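You operate a simulated robot arm through the tools that you are given. There is no shell and no other tool.

You run a simulated robot arm. Do the job below in one go: nothing can be reset, and whatever is moved stays where it is left.

## Task
Bleed the nitrogen off, rack the red hose, cap the spare unit's HIGH port.
Fine: open the red manifold knob till HIGH shows 0 bar and shut it before the nut is loosened; red coupler into the red rack well. Where these are worked on the way, their far stop is far enough and under half their travel is too little: red manifold knob.

It is judged by the outcome, as a careful person would: the job done as asked, and still so three seconds after it is handed in. It fails if anything else is knocked over, pushed out of place, dropped, spilled or broken. A push-on lid holds only when it is set on centred and level and pressed home; a screw cap is set on level and turned clockwise until tight.

## Robot
A 7-joint arm with a two-finger gripper, fixed in place. Base frame: the origin is on the floor under the middle of its stand, x ahead of it, y to its left, z up; the work surface is at about z = 0.85. Lengths are in m, angles in degrees, forces in N, time in s.
With the tool pointing down near the work surface it reaches from about 0.34 to 0.72 m from the base axis. Its first joint turns from -66.0 to 66.0 degrees. Payload 2.45 kg.
The tool frame sits at the grasp point between the pads (the TCP): z along the fingers, y along the line on which they close. The tips reach 0.026 m beyond it. The gripper opens to 0.096 m; its body begins 0.069 m behind the TCP.
Orientation is that of the tool frame in the base frame, as a unit quaternion [w, x, y, z]. With the fingers straight down and closing along the base's y, the tool's x points along the base's -x, its y along +y and its z along -z.

## Interface
- The arm moves only by the tool send_rows. Its argument "increments" is a list of rows, each a list of 3 entries, a list of its own where there are three numbers: the closure, from 0 (fully open) to 1 (shut), then the shift along the base's x, y, z in m, then the turn, a rotation vector about the base's x, y, z in degrees. In form: [[jaw, [x, y, z], [wx, wy, wz]], ...]. A call has 1 to 20 rows; each row shifts and turns the commanded pose from where the row before left it. Rows are played at 5 a second. More than 0.05 m and 8.6 degrees between two rows, or a gripper value outside its range, and nothing of the call is played. A pose out of reach is approached as far as the arm can. The call stops where the force on the tool passes 40 N (or 10 N more than at its start, if that is more) or the arm is blocked; 0.2 s more then pass. Each finger travels about 0.05 m/s and halts on what it meets, pressing with about 42 N; the grip force reading is that of the motor and also rises with nothing between the fingers. The clock runs only during rows and for 0.2 s after the last one: add rows that do not move to give the fingers time. The reply holds the time, the measured pose of the TCP, the force on the tool along the base axes, the opening and the grip force, in the units named above and with some noise, with the torque about the TCP (base axes, N m) and any sound that the robot's microphone picked up, and new pictures: "show" is both (left out), scene, wrist or none.
- Cameras (640 x 400 px; columns grow to the right, rows downward): "scene" is fixed at [0.1797, -0.3984, 1.438]; the picture's right is [0.66, -0.75, 0.00], its down [-0.32, -0.28, -0.90] and it looks along [0.68, 0.60, -0.43] (base axes); focal length 214 px, centre (320, 200). "wrist" rides on the gripper at [0.082, 0.003, -0.098] in the tool frame; the picture's right is [-0.04, 1.00, 0.00], its down [-0.73, -0.03, -0.68] and it looks along [-0.68, -0.03, 0.73] (tool axes); focal length 256 px, centre (320, 200). There is no depth. A picture from a camera that has moved, and an enlarged one, comes with that camera's place and axes in the base frame and with its lens.
- inspect(camera, box): a new picture of the part [left, top, right, bottom] of that camera's present view, enlarged. No time passes.
- hand_in(): hands the job in; it is judged then, once.

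Places have to be worked out from the pictures, the camera data and where the tool is seen. Open the gripper and draw the arm clear of the work before you hand the job in, unless the task says otherwise.

The tools are called after "Call:" as name(argument=value, ...) on one line, values as JSON. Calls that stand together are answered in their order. send_rows: Moves the arm, as the interface text tells. Its arguments: {"type":"object","properties":{"increments":{"type":"array"},"show":{"type":"string","enum":["both","scene","wrist","none"]}},"required":["increments"]} The other tools are called the same way: inspect (camera, box) takes an enlarged picture of a part of a camera's view; hand_in () hands the job in.

At the start:

```text
time_s: 0.0
eef_pos: [0.3872, -0.1903, 1.3345]
orientation: [0.0, 0.0, 1.0, 0.001]
ft_force: [0.4, -0.2, 0.0]
wrist_torque: [0.01, -0.01, -0.01]
width: 0.0958
grip_force: 0.1
```

scene: 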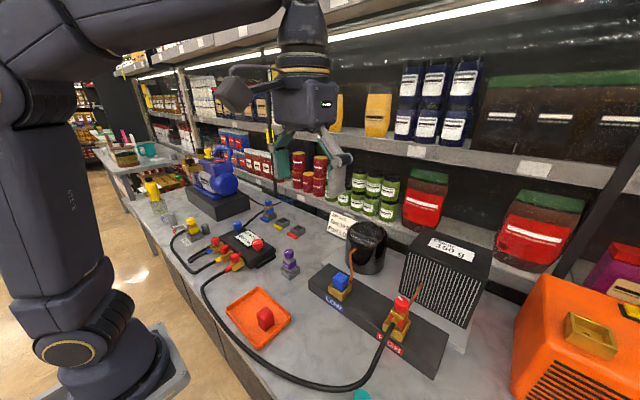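
wrist: 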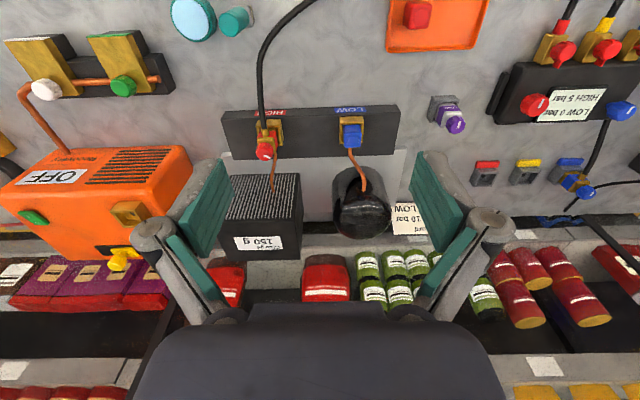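

I start by enlarging the main parts of both views to identify the manifold, the spare unit, the rack and the cap.

Call:
inspect(camera="scene", box=[150, 190, 310, 290])

Call:
inspect(camera="scene", box=[300, 210, 500, 400])

Call:
inspect(camera="wrist", box=[380, 0, 640, 220])

Call:
inspect(camera="wrist", box=[200, 0, 440, 270])

Call:
inspect(camera="wrist", box=[0, 0, 220, 270])

```text
4.00 times, centred on (230, 240) of scene
camera zoom: at [0.1797, -0.3984, 1.438], right [0.66, -0.75, 0.0], down [-0.32, -0.28, -0.9], along [0.68, 0.6, -0.43], focal length 858 px, centre (680, 40)
```

zoom: 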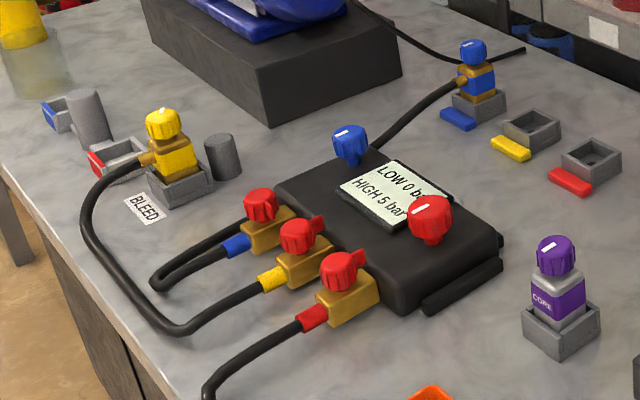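

```text
2.11 times, centred on (400, 305) of scene
camera zoom: at [0.1797, -0.3984, 1.438], right [0.66, -0.75, 0.0], down [-0.32, -0.28, -0.9], along [0.68, 0.6, -0.43], focal length 452 px, centre (152, -21)
```

zoom: 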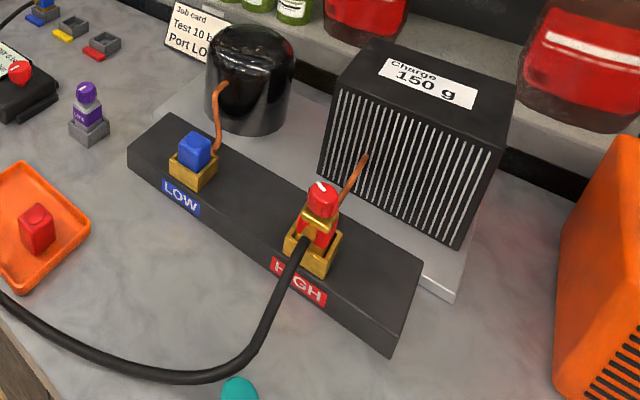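

```text
1.82 times, centred on (510, 110) of wrist
camera zoom: at [0.3063, -0.1876, 1.4318], right [0.04, 1.0, 0.0], down [0.73, -0.03, 0.68], along [0.68, -0.03, -0.73], focal length 465 px, centre (-26, 364)
```

zoom: 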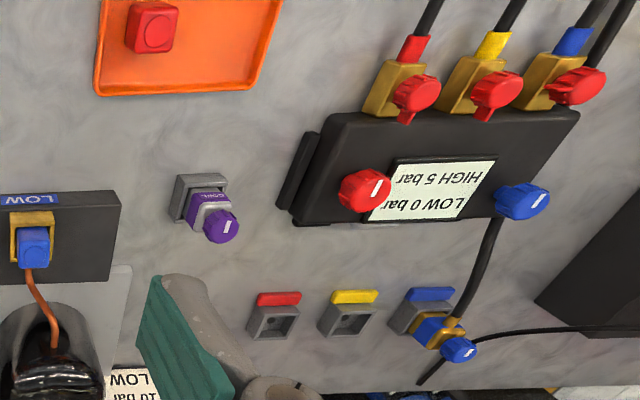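

```text
1.48 times, centred on (320, 135) of wrist
camera zoom: at [0.3063, -0.1876, 1.4318], right [0.04, 1.0, 0.0], down [0.73, -0.03, 0.68], along [0.68, -0.03, -0.73], focal length 379 px, centre (320, 296)
```

zoom: 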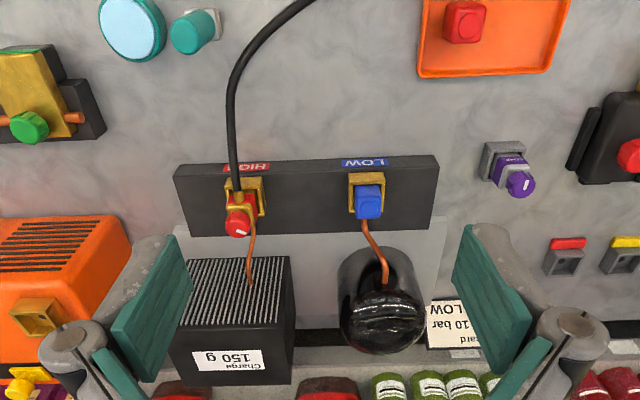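

```text
1.48 times, centred on (110, 135) of wrist
camera zoom: at [0.3063, -0.1876, 1.4318], right [0.04, 1.0, 0.0], down [0.73, -0.03, 0.68], along [0.68, -0.03, -0.73], focal length 379 px, centre (631, 296)
```

zoom: 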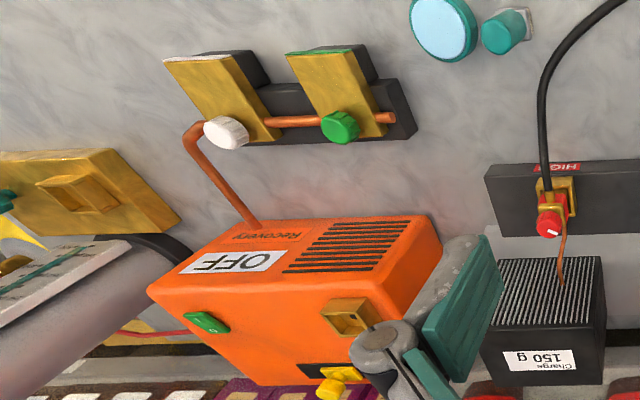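

The red coupler sits on HIGH at about (0.57, -0.31, 1.0), the red cap in the tray at about (0.38, -0.015), and the red manifold knob at about (0.535, 0.238, 0.92). I zoom in closer on the wells, valve levers and coupler.

Call:
inspect(camera="scene", box=[155, 205, 215, 245])

Call:
inspect(camera="scene", box=[205, 215, 285, 275])

Call:
inspect(camera="scene", box=[250, 195, 310, 245])

Call:
inspect(camera="scene", box=[360, 280, 440, 360])

Call:
inspect(camera="scene", box=[325, 205, 395, 255])

Call:
inspect(camera="wrist", box=[500, 0, 640, 110])

Call:
inspect(camera="wrist", box=[220, 90, 320, 200])

Call:
inspect(camera="wrist", box=[380, 0, 500, 60])

```text
10.00 times, centred on (185, 225) of scene
camera zoom: at [0.1797, -0.3984, 1.438], right [0.66, -0.75, 0.0], down [-0.32, -0.28, -0.9], along [0.68, 0.6, -0.43], focal length 2145 px, centre (1670, -50)
```

zoom: 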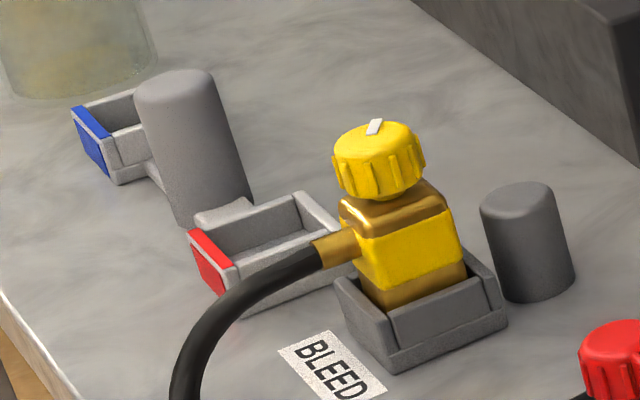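

```text
6.67 times, centred on (245, 245) of scene
camera zoom: at [0.1797, -0.3984, 1.438], right [0.66, -0.75, 0.0], down [-0.32, -0.28, -0.9], along [0.68, 0.6, -0.43], focal length 1430 px, centre (820, -100)
```

zoom: 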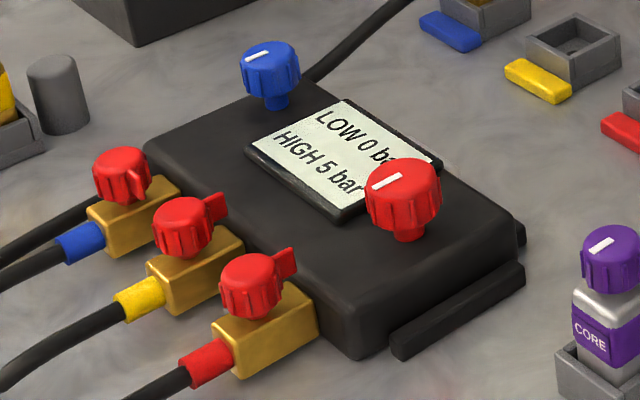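

```text
8.00 times, centred on (280, 220) of scene
camera zoom: at [0.1797, -0.3984, 1.438], right [0.66, -0.75, 0.0], down [-0.32, -0.28, -0.9], along [0.68, 0.6, -0.43], focal length 1716 px, centre (640, 40)
```

zoom: 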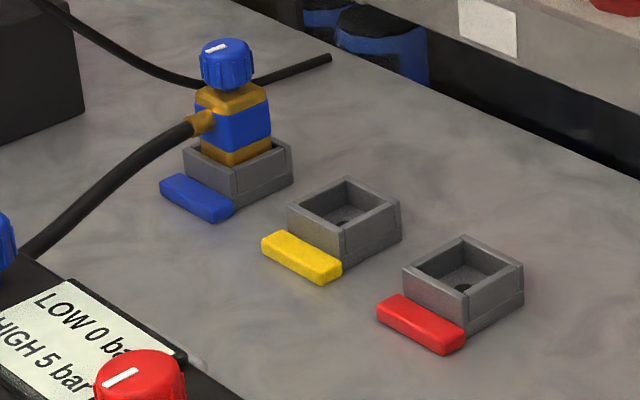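

```text
5.00 times, centred on (400, 320) of scene
camera zoom: at [0.1797, -0.3984, 1.438], right [0.66, -0.75, 0.0], down [-0.32, -0.28, -0.9], along [0.68, 0.6, -0.43], focal length 1072 px, centre (-80, -400)
```

zoom: 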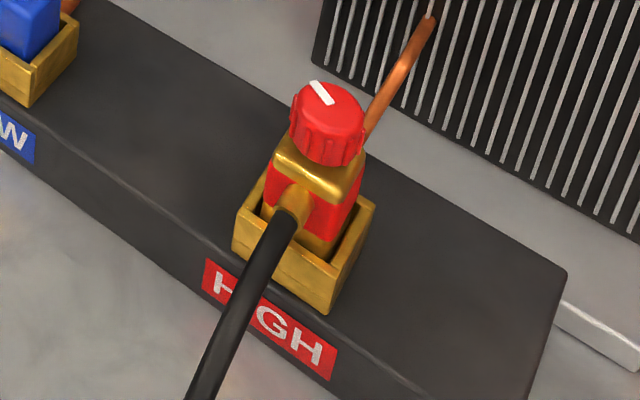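

```text
8.00 times, centred on (360, 230) of scene
camera zoom: at [0.1797, -0.3984, 1.438], right [0.66, -0.75, 0.0], down [-0.32, -0.28, -0.9], along [0.68, 0.6, -0.43], focal length 1716 px, centre (0, -40)
```

zoom: 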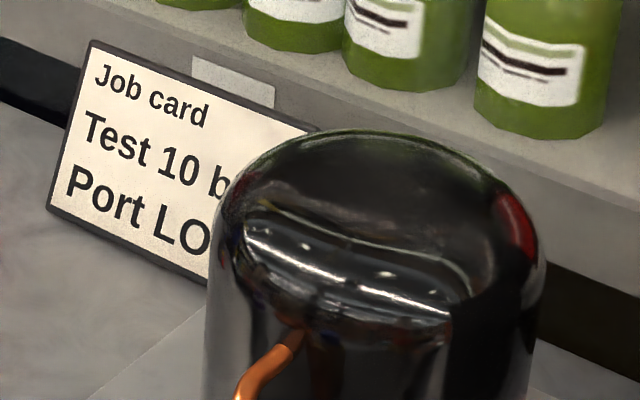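

```text
3.64 times, centred on (570, 55) of wrist
camera zoom: at [0.3063, -0.1876, 1.4318], right [0.04, 1.0, 0.0], down [0.73, -0.03, 0.68], along [0.68, -0.03, -0.73], focal length 931 px, centre (-589, 727)
```

zoom: 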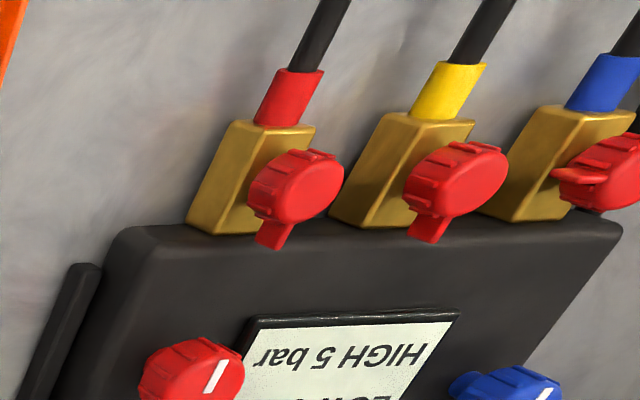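

```text
3.64 times, centred on (270, 145) of wrist
camera zoom: at [0.3063, -0.1876, 1.4318], right [0.04, 1.0, 0.0], down [0.73, -0.03, 0.68], along [0.68, -0.03, -0.73], focal length 931 px, centre (502, 400)
```

zoom: 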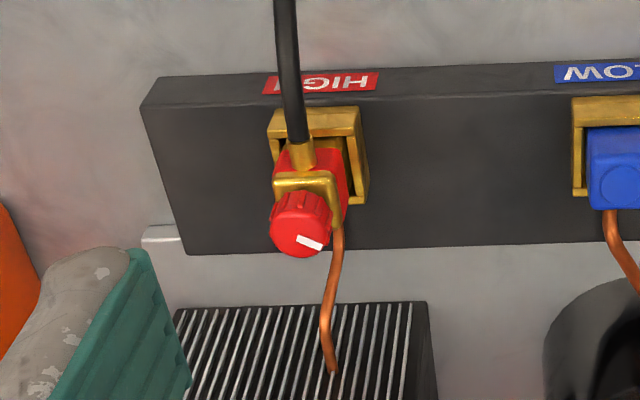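

```text
5.33 times, centred on (440, 30) of wrist
camera zoom: at [0.3063, -0.1876, 1.4318], right [0.04, 1.0, 0.0], down [0.73, -0.03, 0.68], along [0.68, -0.03, -0.73], focal length 1365 px, centre (-320, 1107)
```

zoom: 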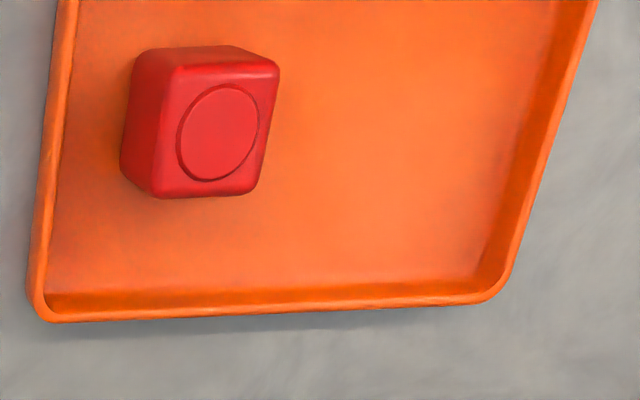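

The levers on the red and yellow hoses lie along the flow (open), and the blue one lies across it, so they need no change. I move the arm over the red manifold knob and stop high enough to look closely.

Call:
send_rows(increments=[[0, [0.01, 0.035, -0.02], [0, 0, 0]], [0, [0.01, 0.035, -0.02], [0, 0, 0]], [0, [0.01, 0.035, -0.02], [0, 0, 0]], [0, [0.01, 0.035, -0.02], [0, 0, 0]], [0, [0.01, 0.035, -0.02], [0, 0, 0]], [0, [0.01, 0.035, -0.02], [0, 0, 0]], [0, [0.01, 0.035, -0.02], [0, 0, 0]], [0, [0.01, 0.035, -0.02], [0, 0, 0]], [0, [0.01, 0.035, -0.02], [0, 0, 0]], [0, [0.01, 0.035, -0.02], [0, 0, 0]], [0, [0.01, 0.035, -0.02], [0, 0, 0]], [0, [0.01, 0.035, -0.02], [0, 0, 0]], [0, [0, 0, 0], [0, 0, 0]]])

```text
time_s: 2.8
eef_pos: [0.5064, 0.2303, 1.0953]
orientation: [0.0, 0.0, 1.0, 0.0]
ft_force: [0.2, -0.5, 0.1]
wrist_torque: [0.0, -0.03, -0.01]
width: 0.096
grip_force: 0.0
camera wrist: at [0.4263, 0.2331, 1.1934], right [0.04, 1.0, 0.0], down [0.73, -0.03, 0.68], along [0.68, -0.03, -0.73], focal length 256 px, centre (320, 200)
```

scene: 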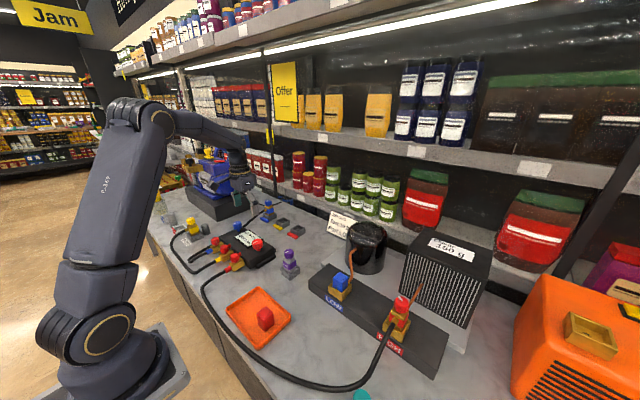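
wrist: 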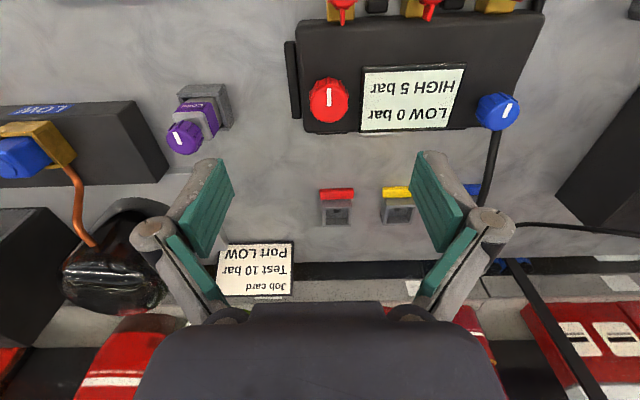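

The job card reads "Test 10 bar, Port LOW", which is not my task. The red knob is at roughly (0.533, 0.237) with its mark pointing toward -x; I enlarge both views to fix its height.

Call:
inspect(camera="wrist", box=[270, 40, 390, 140])

Call:
inspect(camera="scene", box=[240, 230, 280, 260])

```text
4.00 times, centred on (330, 90) of wrist
camera zoom: at [0.4263, 0.2331, 1.1934], right [0.04, 1.0, 0.0], down [0.73, -0.03, 0.68], along [0.68, -0.03, -0.73], focal length 1024 px, centre (280, 640)
```

zoom: 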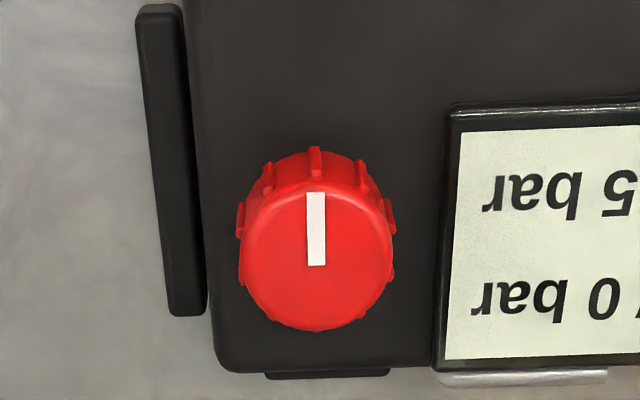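

```text
13.33 times, centred on (260, 245) of scene
camera zoom: at [0.1797, -0.3984, 1.438], right [0.66, -0.75, 0.0], down [-0.32, -0.28, -0.9], along [0.68, 0.6, -0.43], focal length 2860 px, centre (1120, -400)
```

zoom: 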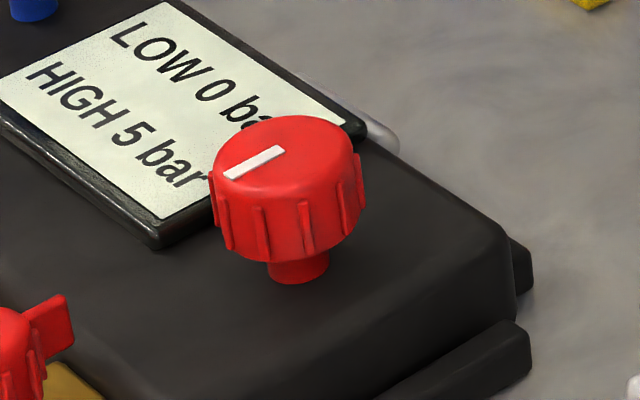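

Knob top centre triangulates to about (0.535, 0.238, 0.931), diameter about 0.042. I line up over it, come down partway with the jaws open and check alignment.

Call:
send_rows(increments=[[0, [0.014, 0.004, -0.02], [0, 0, 0]], [0, [0.014, 0.004, -0.03], [0, 0, 0]], [0, [0, 0, -0.03], [0, 0, 0]], [0, [0, 0, -0.03], [0, 0, 0]], [0, [0, 0, 0], [0, 0, 0]]])

```text
time_s: 4.0
eef_pos: [0.539, 0.2387, 0.9839]
orientation: [0.0, 0.0, 1.0, 0.0]
ft_force: [-0.9, -0.1, -0.4]
wrist_torque: [0.01, 0.02, 0.01]
width: 0.0958
grip_force: 0.1
camera wrist: at [0.457, 0.2418, 1.0815], right [0.04, 1.0, 0.0], down [0.73, -0.03, 0.68], along [0.68, -0.03, -0.73], focal length 256 px, centre (320, 200)
```

scene: 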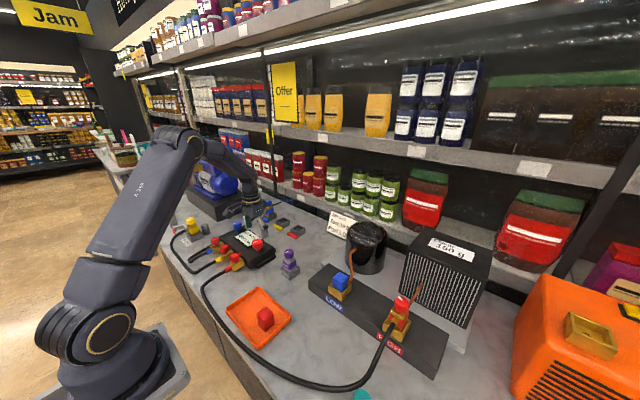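
wrist: 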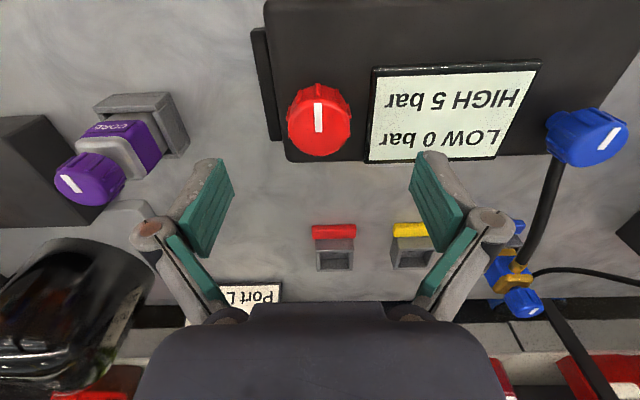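

The readings say the TCP is near (0.539, 0.239, 0.984). I enlarge the wrist view to measure the knob's offset from the tool axis precisely.

Call:
inspect(camera="wrist", box=[270, 70, 370, 170])

Call:
inspect(camera="scene", box=[220, 180, 290, 270])

```text
4.00 times, centred on (320, 120) of wrist
camera zoom: at [0.457, 0.2418, 1.0815], right [0.04, 1.0, 0.0], down [0.73, -0.03, 0.68], along [0.68, -0.03, -0.73], focal length 1024 px, centre (320, 520)
```

zoom: 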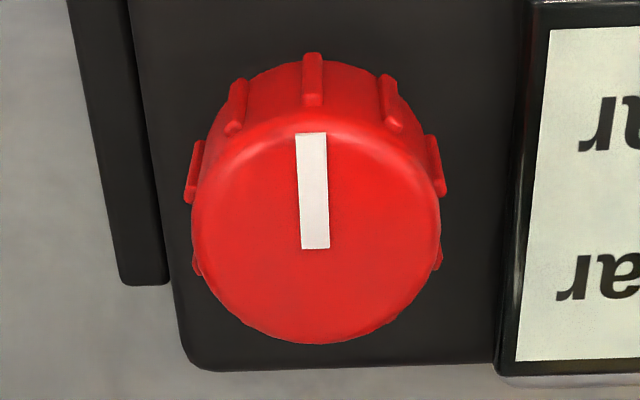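

```text
4.44 times, centred on (255, 225) of scene
camera zoom: at [0.1797, -0.3984, 1.438], right [0.66, -0.75, 0.0], down [-0.32, -0.28, -0.9], along [0.68, 0.6, -0.43], focal length 953 px, centre (609, 89)
```

zoom: 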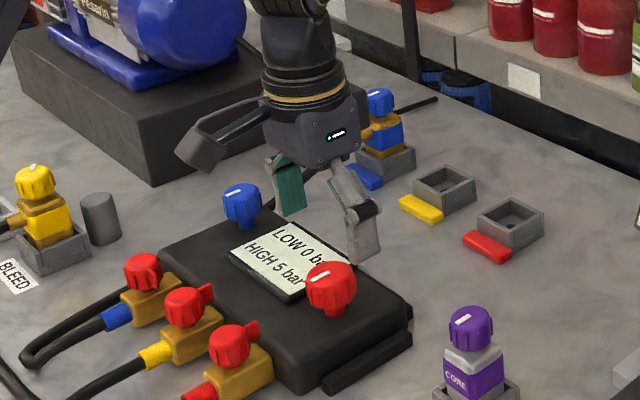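

The knob centre measures about (0.535, 0.238), some 3–4 mm nearer than the tool axis. I correct that and go down until the fingers straddle the knob.

Call:
send_rows(increments=[[0, [-0.003, -0.001, -0.015], [0, 0, 0]], [0, [0, 0, -0.015], [0, 0, 0]], [0, [0, 0, -0.015], [0, 0, 0]], [0, [0, 0, 0], [0, 0, 0]], [0, [0, 0, 0], [0, 0, 0]]])

```text
time_s: 5.2
eef_pos: [0.5328, 0.2375, 0.9382]
orientation: [0.0, -0.001, 1.0, 0.0]
ft_force: [0.6, -0.8, 0.5]
wrist_torque: [0.02, 0.01, -0.03]
width: 0.096
grip_force: 0.0
camera wrist: at [0.4515, 0.24, 1.036], right [0.04, 1.0, 0.0], down [0.73, -0.03, 0.68], along [0.68, -0.03, -0.73], focal length 256 px, centre (320, 200)
```

scene: 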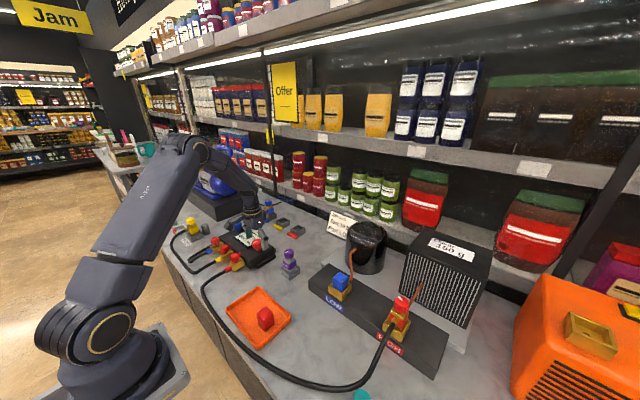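
wrist: 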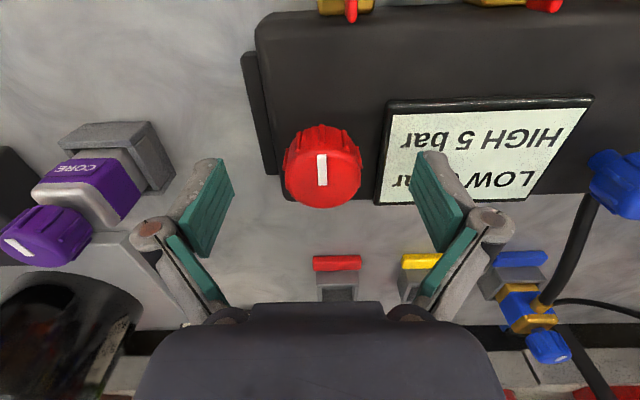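

Knob and tool axis now coincide within about 1 mm. I close the jaws on the knob.

Call:
send_rows(increments=[[1, [0, 0, 0], [0, 0, 0]], [1, [0, 0, 0], [0, 0, 0]], [1, [0, 0, 0], [0, 0, 0]], [1, [0, 0, 0], [0, 0, 0]], [1, [0, 0, 0], [0, 0, 0]]], show="wrist")

```text
time_s: 6.4
eef_pos: [0.5325, 0.2378, 0.9383]
orientation: [0.0, 0.0, 1.0, 0.001]
ft_force: [0.7, 7.9, 0.3]
wrist_torque: [0.25, -0.07, 0.02]
width: 0.0393
grip_force: 42.1
camera wrist: at [0.4514, 0.241, 1.0363], right [0.04, 1.0, 0.0], down [0.73, -0.03, 0.68], along [0.68, -0.03, -0.73], focal length 256 px, centre (320, 200)
```

wrist: 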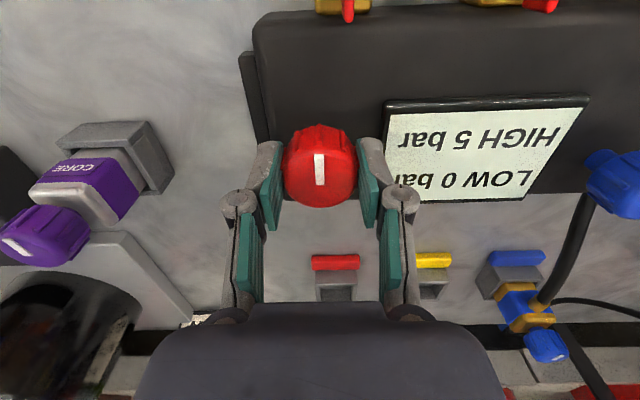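

The knob is gripped at 0.039 m. I turn it counter-clockwise (opening) a first 24 degrees, nudging 1 mm in +y to ease the side load.

Call:
send_rows(increments=[[1, [0, 0.001, 0], [0, 0, 0]], [1, [0, 0, 0], [0, 0, 8]], [1, [0, 0, 0], [0, 0, 8]], [1, [0, 0, 0], [0, 0, 8]], [1, [0, 0, 0], [0, 0, 0]]], show="wrist")

```text
time_s: 7.6
eef_pos: [0.5326, 0.2369, 0.9387]
orientation: [0.0, -0.209, 0.978, 0.0]
ft_force: [4.1, 10.1, 0.2]
wrist_torque: [0.25, -0.14, 0.02]
width: 0.0391
grip_force: 41.8
camera wrist: at [0.4573, 0.207, 1.0364], right [-0.37, 0.93, 0.0], down [0.68, 0.27, 0.68], along [0.63, 0.25, -0.73], focal length 256 px, centre (320, 200)
```

wrist: 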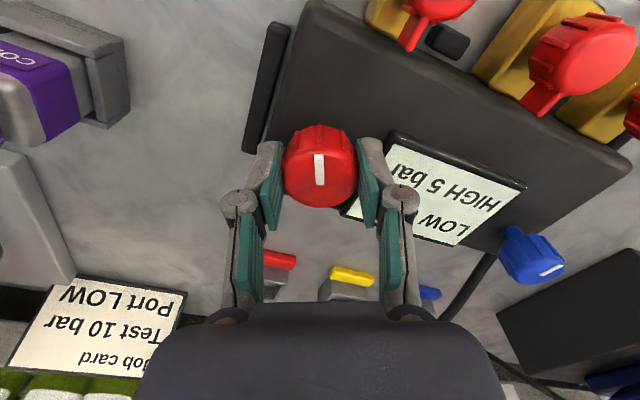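

The knob turned with the jaws with almost no torque; the display still reads HIGH 5 bar. I continue counter-clockwise and watch the display.

Call:
send_rows(increments=[[1, [0, 0, 0], [0, 0, 8]], [1, [0, 0, 0], [0, 0, 8]], [1, [0, 0, 0], [0, 0, 8]], [1, [0, 0, 0], [0, 0, 0]]], show="wrist")

Call:
inspect(camera="wrist", box=[260, 100, 500, 260])

```text
time_s: 8.6
eef_pos: [0.5324, 0.2364, 0.9383]
orientation: [0.0, -0.408, 0.913, 0.0]
ft_force: [0.2, 5.4, -0.2]
wrist_torque: [0.55, -0.49, -0.01]
width: 0.0394
grip_force: 41.9
camera wrist: at [0.4758, 0.1784, 1.0366], right [-0.72, 0.7, 0.0], down [0.51, 0.53, 0.68], along [0.47, 0.49, -0.74], focal length 256 px, centre (320, 200)
```

wrist: 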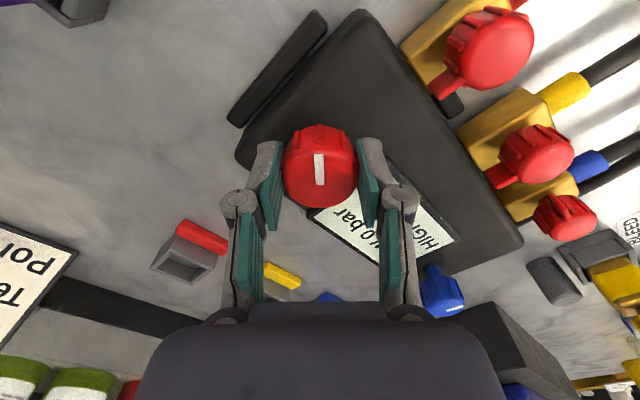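

```text
2.50 times, centred on (380, 180) of wrist
camera zoom: at [0.4758, 0.1784, 1.0366], right [-0.72, 0.7, 0.0], down [0.51, 0.53, 0.68], along [0.47, 0.49, -0.74], focal length 640 px, centre (170, 250)
```

zoom: 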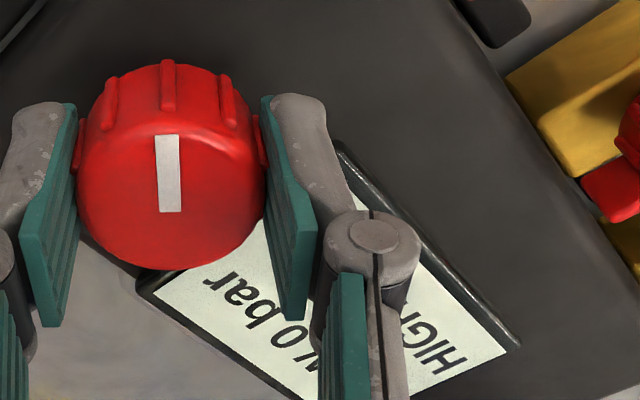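

The wrist view now hides the number, so I use the scene camera to read the display.

Call:
inspect(camera="scene", box=[225, 215, 285, 265])

```text
8.00 times, centred on (255, 240) of scene
camera zoom: at [0.1799, -0.3983, 1.438], right [0.66, -0.75, 0.0], down [-0.32, -0.28, -0.9], along [0.68, 0.6, -0.43], focal length 1716 px, centre (840, -120)
```

zoom: 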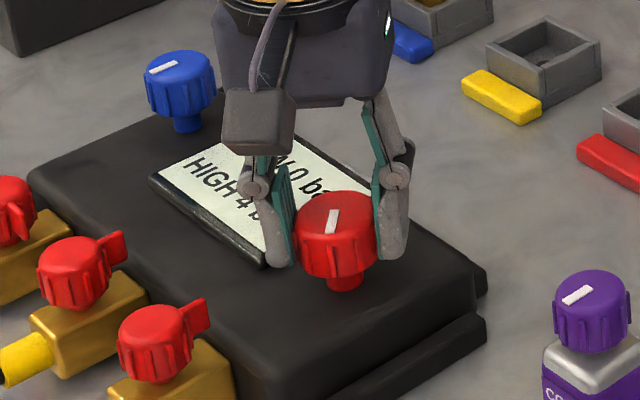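

The display is now "HIGH 4", so counter-clockwise opens it and it is bleeding. I open it further and wait.

Call:
send_rows(increments=[[1, [0, 0, 0], [0, 0, 8]], [1, [0, 0, 0], [0, 0, 8]], [1, [0, 0, 0], [0, 0, 8]], [1, [0, 0, 0], [0, 0, 8]], [1, [0, 0, 0], [0, 0, 8]], [1, [0, 0, 0], [0, 0, 0]]], show="none")

Call:
inspect(camera="scene", box=[225, 215, 285, 265])

Call:
inspect(camera="wrist", box=[200, 60, 520, 300])

```text
time_s: 10.0
eef_pos: [0.5321, 0.237, 0.9388]
orientation: [-0.001, -0.695, 0.719, -0.001]
ft_force: [1.8, -2.9, 0.4]
wrist_torque: [-0.23, -0.01, -0.02]
width: 0.0396
grip_force: 41.9
```

```text
8.00 times, centred on (255, 240) of scene
camera zoom: at [0.1799, -0.3985, 1.4379], right [0.66, -0.75, 0.0], down [-0.32, -0.28, -0.9], along [0.68, 0.6, -0.43], focal length 1716 px, centre (840, -120)
```

zoom: 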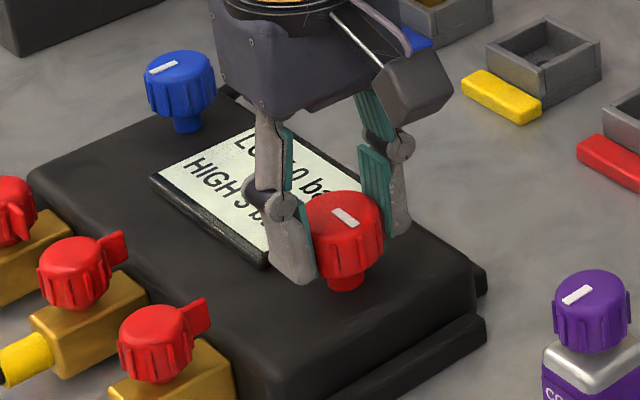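

```text
1.67 times, centred on (360, 180) of wrist
camera zoom: at [0.5278, 0.1551, 1.0367], right [-1.0, 0.07, 0.0], down [0.05, 0.73, 0.68], along [0.05, 0.68, -0.74], focal length 427 px, centre (253, 233)
```

zoom: 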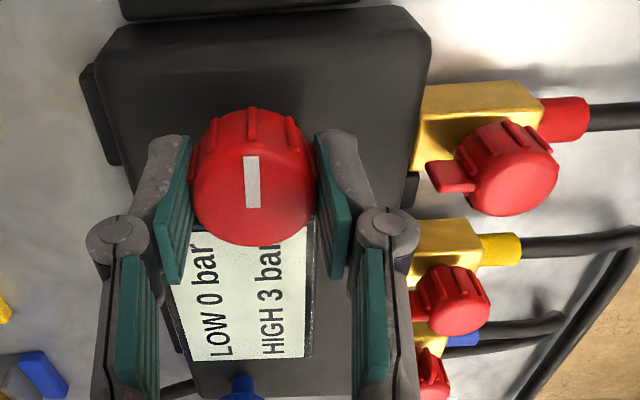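

HIGH shows 3 bar and falling, with the knob at 88° and no stop felt. I turn it on another 32° and wait, then read again.

Call:
send_rows(increments=[[1, [0, 0, 0], [0, 0, 8]], [1, [0, 0, 0], [0, 0, 8]], [1, [0, 0, 0], [0, 0, 8]], [1, [0, 0, 0], [0, 0, 8]], [1, [0, 0, 0], [0, 0, 0]], [1, [0, 0, 0], [0, 0, 0]]], show="none")

Call:
inspect(camera="wrist", box=[200, 60, 520, 300])

Call:
inspect(camera="scene", box=[225, 215, 285, 265])

```text
time_s: 11.4
eef_pos: [0.5331, 0.2381, 0.9388]
orientation: [-0.001, 0.866, -0.499, 0.001]
ft_force: [0.5, 1.0, 7.1]
wrist_torque: [0.15, 0.14, -0.3]
width: 0.0394
grip_force: 41.6
```

```text
1.67 times, centred on (360, 180) of wrist
camera zoom: at [0.5716, 0.1657, 1.037], right [-0.88, -0.47, 0.0], down [-0.34, 0.65, 0.68], along [-0.32, 0.6, -0.73], focal length 427 px, centre (253, 233)
```

zoom: 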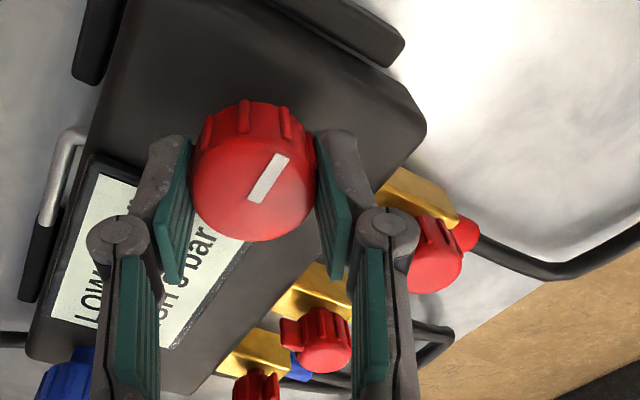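

```text
8.00 times, centred on (255, 240) of scene
camera zoom: at [0.1796, -0.3985, 1.438], right [0.66, -0.75, 0.0], down [-0.32, -0.28, -0.9], along [0.68, 0.6, -0.43], focal length 1716 px, centre (840, -120)
```

zoom: 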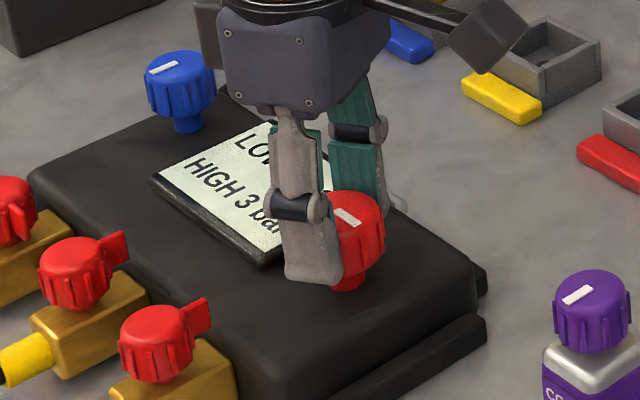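

The jaws slipped about 30° on the knob, so its far stop is at about 90° and it is fully open. I hold still to let the pressure bleed down.

Call:
send_rows(increments=[[1, [0, 0, 0], [0, 0, 0]], [1, [0, 0, 0], [0, 0, 0]], [1, [0, 0, 0], [0, 0, 0]], [1, [0, 0, 0], [0, 0, 0]], [1, [0, 0, 0], [0, 0, 0]], [1, [0, 0, 0], [0, 0, 0]], [1, [0, 0, 0], [0, 0, 0]], [1, [0, 0, 0], [0, 0, 0]], [1, [0, 0, 0], [0, 0, 0]], [1, [0, 0, 0], [0, 0, 0]], [1, [0, 0, 0], [0, 0, 0]], [1, [0, 0, 0], [0, 0, 0]], [1, [0, 0, 0], [0, 0, 0]], [1, [0, 0, 0], [0, 0, 0]], [1, [0, 0, 0], [0, 0, 0]]], show="none")

Call:
inspect(camera="scene", box=[225, 215, 285, 265])

Call:
inspect(camera="wrist", box=[200, 60, 360, 260])

```text
time_s: 14.6
eef_pos: [0.5325, 0.2374, 0.9383]
orientation: [0.0, 0.866, -0.5, 0.001]
ft_force: [2.6, 5.4, 15.9]
wrist_torque: [0.16, -0.08, 0.0]
width: 0.0392
grip_force: 41.9
```

```text
8.00 times, centred on (255, 240) of scene
camera zoom: at [0.1795, -0.3984, 1.438], right [0.66, -0.75, 0.0], down [-0.32, -0.28, -0.9], along [0.68, 0.6, -0.43], focal length 1716 px, centre (840, -120)
```

zoom: 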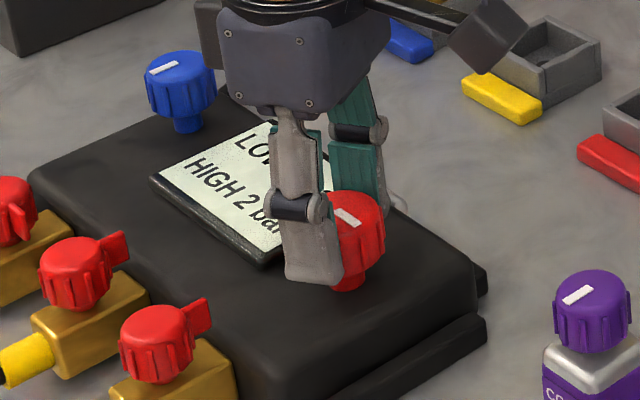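

```text
2.00 times, centred on (280, 160) of wrist
camera zoom: at [0.5715, 0.1657, 1.0369], right [-0.89, -0.47, 0.0], down [-0.34, 0.65, 0.68], along [-0.31, 0.6, -0.73], focal length 512 px, centre (400, 280)
```

zoom: 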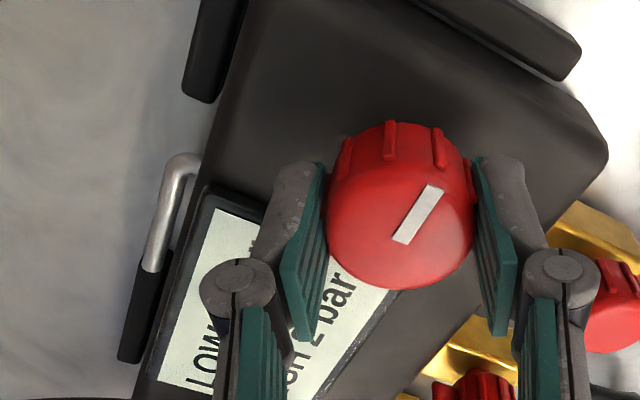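

HIGH shows 2 bar. There is a 16 N upward load, so I open the jaws slightly, lift 3 mm, rotate back to the 88° alignment, and keep waiting.

Call:
send_rows(increments=[[0.35, [0, 0, 0], [0, 0, 0]], [0.35, [0, 0, 0], [0, 0, 0]], [0.35, [0, 0, 0.003], [0, 0, 0]], [0.35, [0, 0, 0], [0, 0, -8]], [0.35, [0, 0, 0], [0, 0, -8]], [0.35, [0, 0, 0], [0, 0, -8]], [0.35, [0, 0, 0], [0, 0, -8]], [0.35, [0, 0, 0], [0, 0, 0]], [0.35, [0, 0, 0], [0, 0, 0]], [0.35, [0, 0, 0], [0, 0, 0]], [0.35, [0, 0, 0], [0, 0, 0]], [0.35, [0, 0, 0], [0, 0, 0]], [0.35, [0, 0, 0], [0, 0, 0]], [0.35, [0, 0, 0], [0, 0, 0]], [0.35, [0, 0, 0], [0, 0, 0]], [0.35, [0, 0, 0], [0, 0, 0]], [0.35, [0, 0, 0], [0, 0, 0]]], show="wrist")

Call:
inspect(camera="scene", box=[225, 215, 285, 265])

```text
time_s: 18.2
eef_pos: [0.5315, 0.2365, 0.9415]
orientation: [0.0, -0.694, 0.72, 0.0]
ft_force: [-0.2, 0.6, 0.7]
wrist_torque: [0.0, 0.04, 0.01]
width: 0.0626
grip_force: 0.2
camera wrist: at [0.5269, 0.1563, 1.0396], right [-1.0, 0.07, 0.0], down [0.06, 0.73, 0.68], along [0.05, 0.68, -0.73], focal length 256 px, centre (320, 200)
```

wrist: 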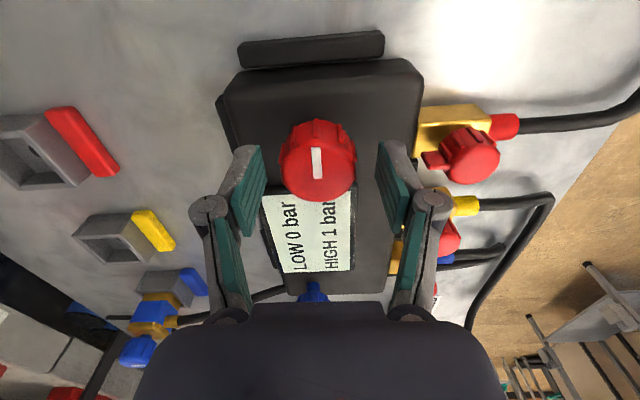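

```text
8.00 times, centred on (255, 240) of scene
camera zoom: at [0.1797, -0.3984, 1.438], right [0.66, -0.75, 0.0], down [-0.32, -0.28, -0.9], along [0.68, 0.6, -0.43], focal length 1716 px, centre (840, -120)
```

zoom: 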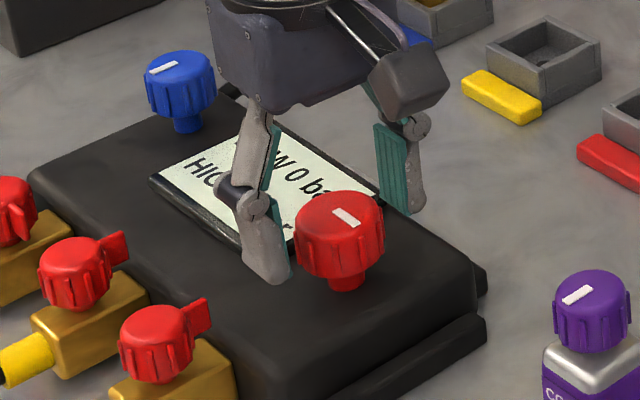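

HIGH 1 bar and the knob stays open on its own. I wait another few seconds.

Call:
send_rows(increments=[[0.35, [0, 0, 0], [0, 0, 0]], [0.35, [0, 0, 0], [0, 0, 0]], [0.35, [0, 0, 0], [0, 0, 0]], [0.35, [0, 0, 0], [0, 0, 0]], [0.35, [0, 0, 0], [0, 0, 0]], [0.35, [0, 0, 0], [0, 0, 0]], [0.35, [0, 0, 0], [0, 0, 0]], [0.35, [0, 0, 0], [0, 0, 0]], [0.35, [0, 0, 0], [0, 0, 0]], [0.35, [0, 0, 0], [0, 0, 0]], [0.35, [0, 0, 0], [0, 0, 0]], [0.35, [0, 0, 0], [0, 0, 0]], [0.35, [0, 0, 0], [0, 0, 0]], [0.35, [0, 0, 0], [0, 0, 0]], [0.35, [0, 0, 0], [0, 0, 0]], [0.35, [0, 0, 0], [0, 0, 0]], [0.35, [0, 0, 0], [0, 0, 0]], [0.35, [0, 0, 0], [0, 0, 0]], [0.35, [0, 0, 0], [0, 0, 0]], [0.35, [0, 0, 0], [0, 0, 0]]], show="none")

Call:
inspect(camera="wrist", box=[240, 100, 400, 300])

```text
time_s: 22.4
eef_pos: [0.533, 0.2377, 0.9409]
orientation: [0.0, -0.694, 0.72, 0.0]
ft_force: [0.7, 1.0, 0.1]
wrist_torque: [-0.01, -0.01, 0.01]
width: 0.0626
grip_force: 0.0
```

```text
2.00 times, centred on (320, 200) of wrist
camera zoom: at [0.5269, 0.1563, 1.0396], right [-1.0, 0.07, 0.0], down [0.06, 0.73, 0.68], along [0.05, 0.68, -0.73], focal length 512 px, centre (320, 200)
```

zoom: 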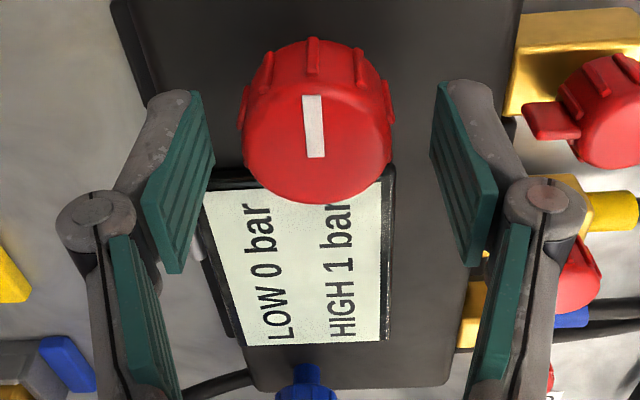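

Still 1 bar (exponential tail); I keep waiting.

Call:
send_rows(increments=[[0.35, [0, 0, 0], [0, 0, 0]], [0.35, [0, 0, 0], [0, 0, 0]], [0.35, [0, 0, 0], [0, 0, 0]], [0.35, [0, 0, 0], [0, 0, 0]], [0.35, [0, 0, 0], [0, 0, 0]], [0.35, [0, 0, 0], [0, 0, 0]], [0.35, [0, 0, 0], [0, 0, 0]], [0.35, [0, 0, 0], [0, 0, 0]], [0.35, [0, 0, 0], [0, 0, 0]], [0.35, [0, 0, 0], [0, 0, 0]], [0.35, [0, 0, 0], [0, 0, 0]], [0.35, [0, 0, 0], [0, 0, 0]], [0.35, [0, 0, 0], [0, 0, 0]], [0.35, [0, 0, 0], [0, 0, 0]], [0.35, [0, 0, 0], [0, 0, 0]], [0.35, [0, 0, 0], [0, 0, 0]], [0.35, [0, 0, 0], [0, 0, 0]], [0.35, [0, 0, 0], [0, 0, 0]], [0.35, [0, 0, 0], [0, 0, 0]], [0.35, [0, 0, 0], [0, 0, 0]]], show="none")

Call:
inspect(camera="wrist", box=[240, 100, 400, 300])

```text
time_s: 26.6
eef_pos: [0.5329, 0.2374, 0.9417]
orientation: [0.0, -0.695, 0.719, -0.001]
ft_force: [-0.5, -0.5, 0.1]
wrist_torque: [0.02, 0.03, -0.05]
width: 0.0622
grip_force: 0.1
```

```text
2.00 times, centred on (320, 200) of wrist
camera zoom: at [0.5269, 0.1563, 1.0396], right [-1.0, 0.07, 0.0], down [0.06, 0.73, 0.68], along [0.05, 0.68, -0.73], focal length 512 px, centre (320, 200)
```

zoom: 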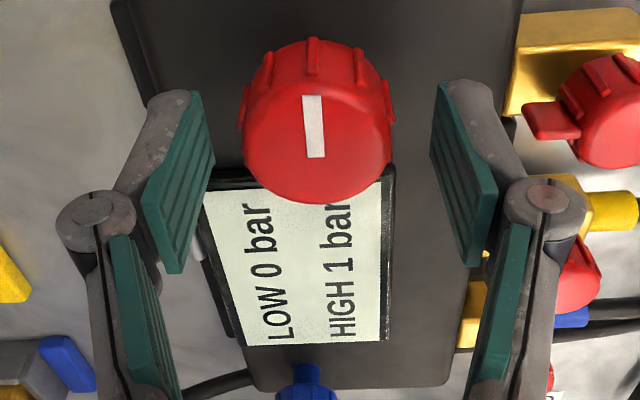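

Still 1 bar, consistent with a slow decay. I wait another 4 s.

Call:
send_rows(increments=[[0.35, [0, 0, 0], [0, 0, 0]], [0.35, [0, 0, 0], [0, 0, 0]], [0.35, [0, 0, 0], [0, 0, 0]], [0.35, [0, 0, 0], [0, 0, 0]], [0.35, [0, 0, 0], [0, 0, 0]], [0.35, [0, 0, 0], [0, 0, 0]], [0.35, [0, 0, 0], [0, 0, 0]], [0.35, [0, 0, 0], [0, 0, 0]], [0.35, [0, 0, 0], [0, 0, 0]], [0.35, [0, 0, 0], [0, 0, 0]], [0.35, [0, 0, 0], [0, 0, 0]], [0.35, [0, 0, 0], [0, 0, 0]], [0.35, [0, 0, 0], [0, 0, 0]], [0.35, [0, 0, 0], [0, 0, 0]], [0.35, [0, 0, 0], [0, 0, 0]], [0.35, [0, 0, 0], [0, 0, 0]], [0.35, [0, 0, 0], [0, 0, 0]], [0.35, [0, 0, 0], [0, 0, 0]], [0.35, [0, 0, 0], [0, 0, 0]], [0.35, [0, 0, 0], [0, 0, 0]]], show="none")

Call:
inspect(camera="wrist", box=[240, 100, 400, 300])

```text
time_s: 30.8
eef_pos: [0.5324, 0.2379, 0.9416]
orientation: [0.0, -0.695, 0.719, 0.0]
ft_force: [-0.5, 0.5, -1.0]
wrist_torque: [0.01, -0.01, 0.01]
width: 0.0625
grip_force: 0.1
```

```text
2.00 times, centred on (320, 200) of wrist
camera zoom: at [0.5269, 0.1563, 1.0396], right [-1.0, 0.07, 0.0], down [0.06, 0.73, 0.68], along [0.05, 0.68, -0.73], focal length 512 px, centre (320, 200)
```

zoom: 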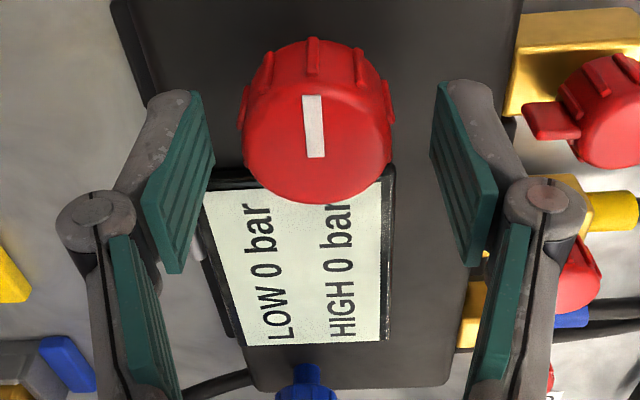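

HIGH shows 0 bar. I give it 4 more seconds so it is well down before shutting.

Call:
send_rows(increments=[[0.35, [0, 0, 0], [0, 0, 0]], [0.35, [0, 0, 0], [0, 0, 0]], [0.35, [0, 0, 0], [0, 0, 0]], [0.35, [0, 0, 0], [0, 0, 0]], [0.35, [0, 0, 0], [0, 0, 0]], [0.35, [0, 0, 0], [0, 0, 0]], [0.35, [0, 0, 0], [0, 0, 0]], [0.35, [0, 0, 0], [0, 0, 0]], [0.35, [0, 0, 0], [0, 0, 0]], [0.35, [0, 0, 0], [0, 0, 0]], [0.35, [0, 0, 0], [0, 0, 0]], [0.35, [0, 0, 0], [0, 0, 0]], [0.35, [0, 0, 0], [0, 0, 0]], [0.35, [0, 0, 0], [0, 0, 0]], [0.35, [0, 0, 0], [0, 0, 0]], [0.35, [0, 0, 0], [0, 0, 0]], [0.35, [0, 0, 0], [0, 0, 0]], [0.35, [0, 0, 0], [0, 0, 0]], [0.35, [0, 0, 0], [0, 0, 0]], [0.35, [0, 0, 0], [0, 0, 0]]], show="none")

Call:
send_rows(increments=[[1, [0, 0, 0], [0, 0, 0]], [1, [0, 0, 0], [0, 0, 0]], [1, [0, 0, 0], [0, 0, 0]], [1, [0, 0, 0], [0, 0, 0]]], show="wrist")

```text
time_s: 35.0
eef_pos: [0.5316, 0.2377, 0.9418]
orientation: [0.0, -0.695, 0.719, 0.0]
ft_force: [-0.4, 0.7, 0.5]
wrist_torque: [0.0, 0.0, 0.01]
width: 0.0626
grip_force: 0.1
```

```text
time_s: 36.0
eef_pos: [0.5335, 0.2383, 0.9407]
orientation: [0.001, -0.695, 0.719, -0.001]
ft_force: [6.5, 0.6, 0.6]
wrist_torque: [0.07, -0.25, 0.04]
width: 0.0395
grip_force: 42.0
camera wrist: at [0.5275, 0.1562, 1.0398], right [-1.0, 0.08, 0.0], down [0.05, 0.73, 0.68], along [0.05, 0.68, -0.73], focal length 256 px, centre (320, 200)
```

wrist: 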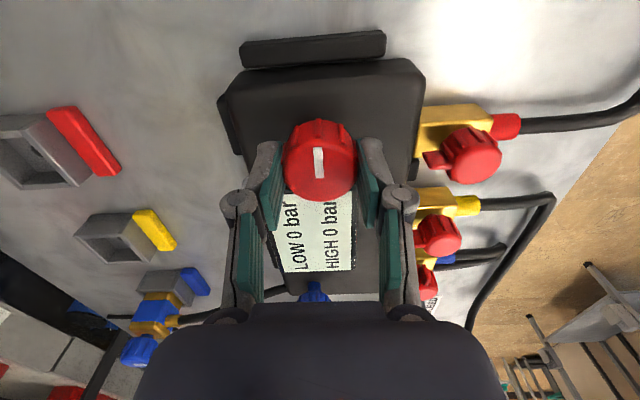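

HIGH holds at 0 bar and the knob is gripped. I turn it clockwise back to its closed stop, with a few degrees of overtravel.

Call:
send_rows(increments=[[1, [0, 0, 0], [0, 0, -8]], [1, [0, 0, 0], [0, 0, -8]], [1, [0, 0, 0], [0, 0, -8]], [1, [0, 0, 0], [0, 0, -8]], [1, [0, 0, 0], [0, 0, -8]], [1, [0, 0, 0], [0, 0, -8]], [1, [0, 0, 0], [0, 0, -8]], [1, [0, 0, 0], [0, 0, -8]], [1, [0, 0, 0], [0, 0, -8]], [1, [0, 0, 0], [0, 0, -8]], [1, [0, 0, 0], [0, 0, -8]], [1, [0, 0, 0], [0, 0, -8]], [1, [0, 0, 0], [0, 0, 0]]], show="wrist")

```text
time_s: 38.8
eef_pos: [0.5323, 0.2377, 0.9417]
orientation: [-0.002, 0.07, 0.998, 0.001]
ft_force: [-3.1, 4.9, 4.9]
wrist_torque: [0.06, 0.23, 0.32]
width: 0.039
grip_force: 42.1
camera wrist: at [0.4516, 0.2522, 1.04], right [0.18, 0.98, 0.0], down [0.72, -0.13, 0.68], along [0.67, -0.12, -0.74], focal length 256 px, centre (320, 200)
```

wrist: 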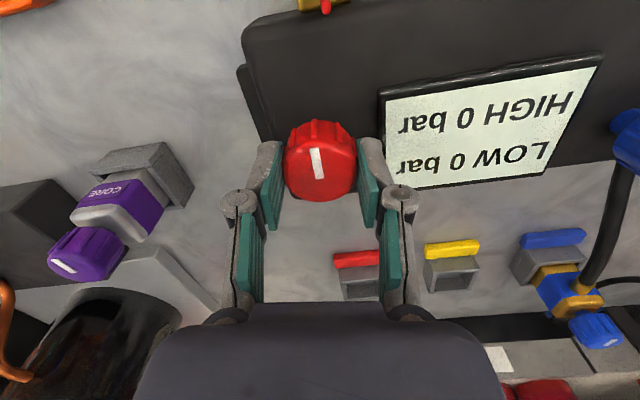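

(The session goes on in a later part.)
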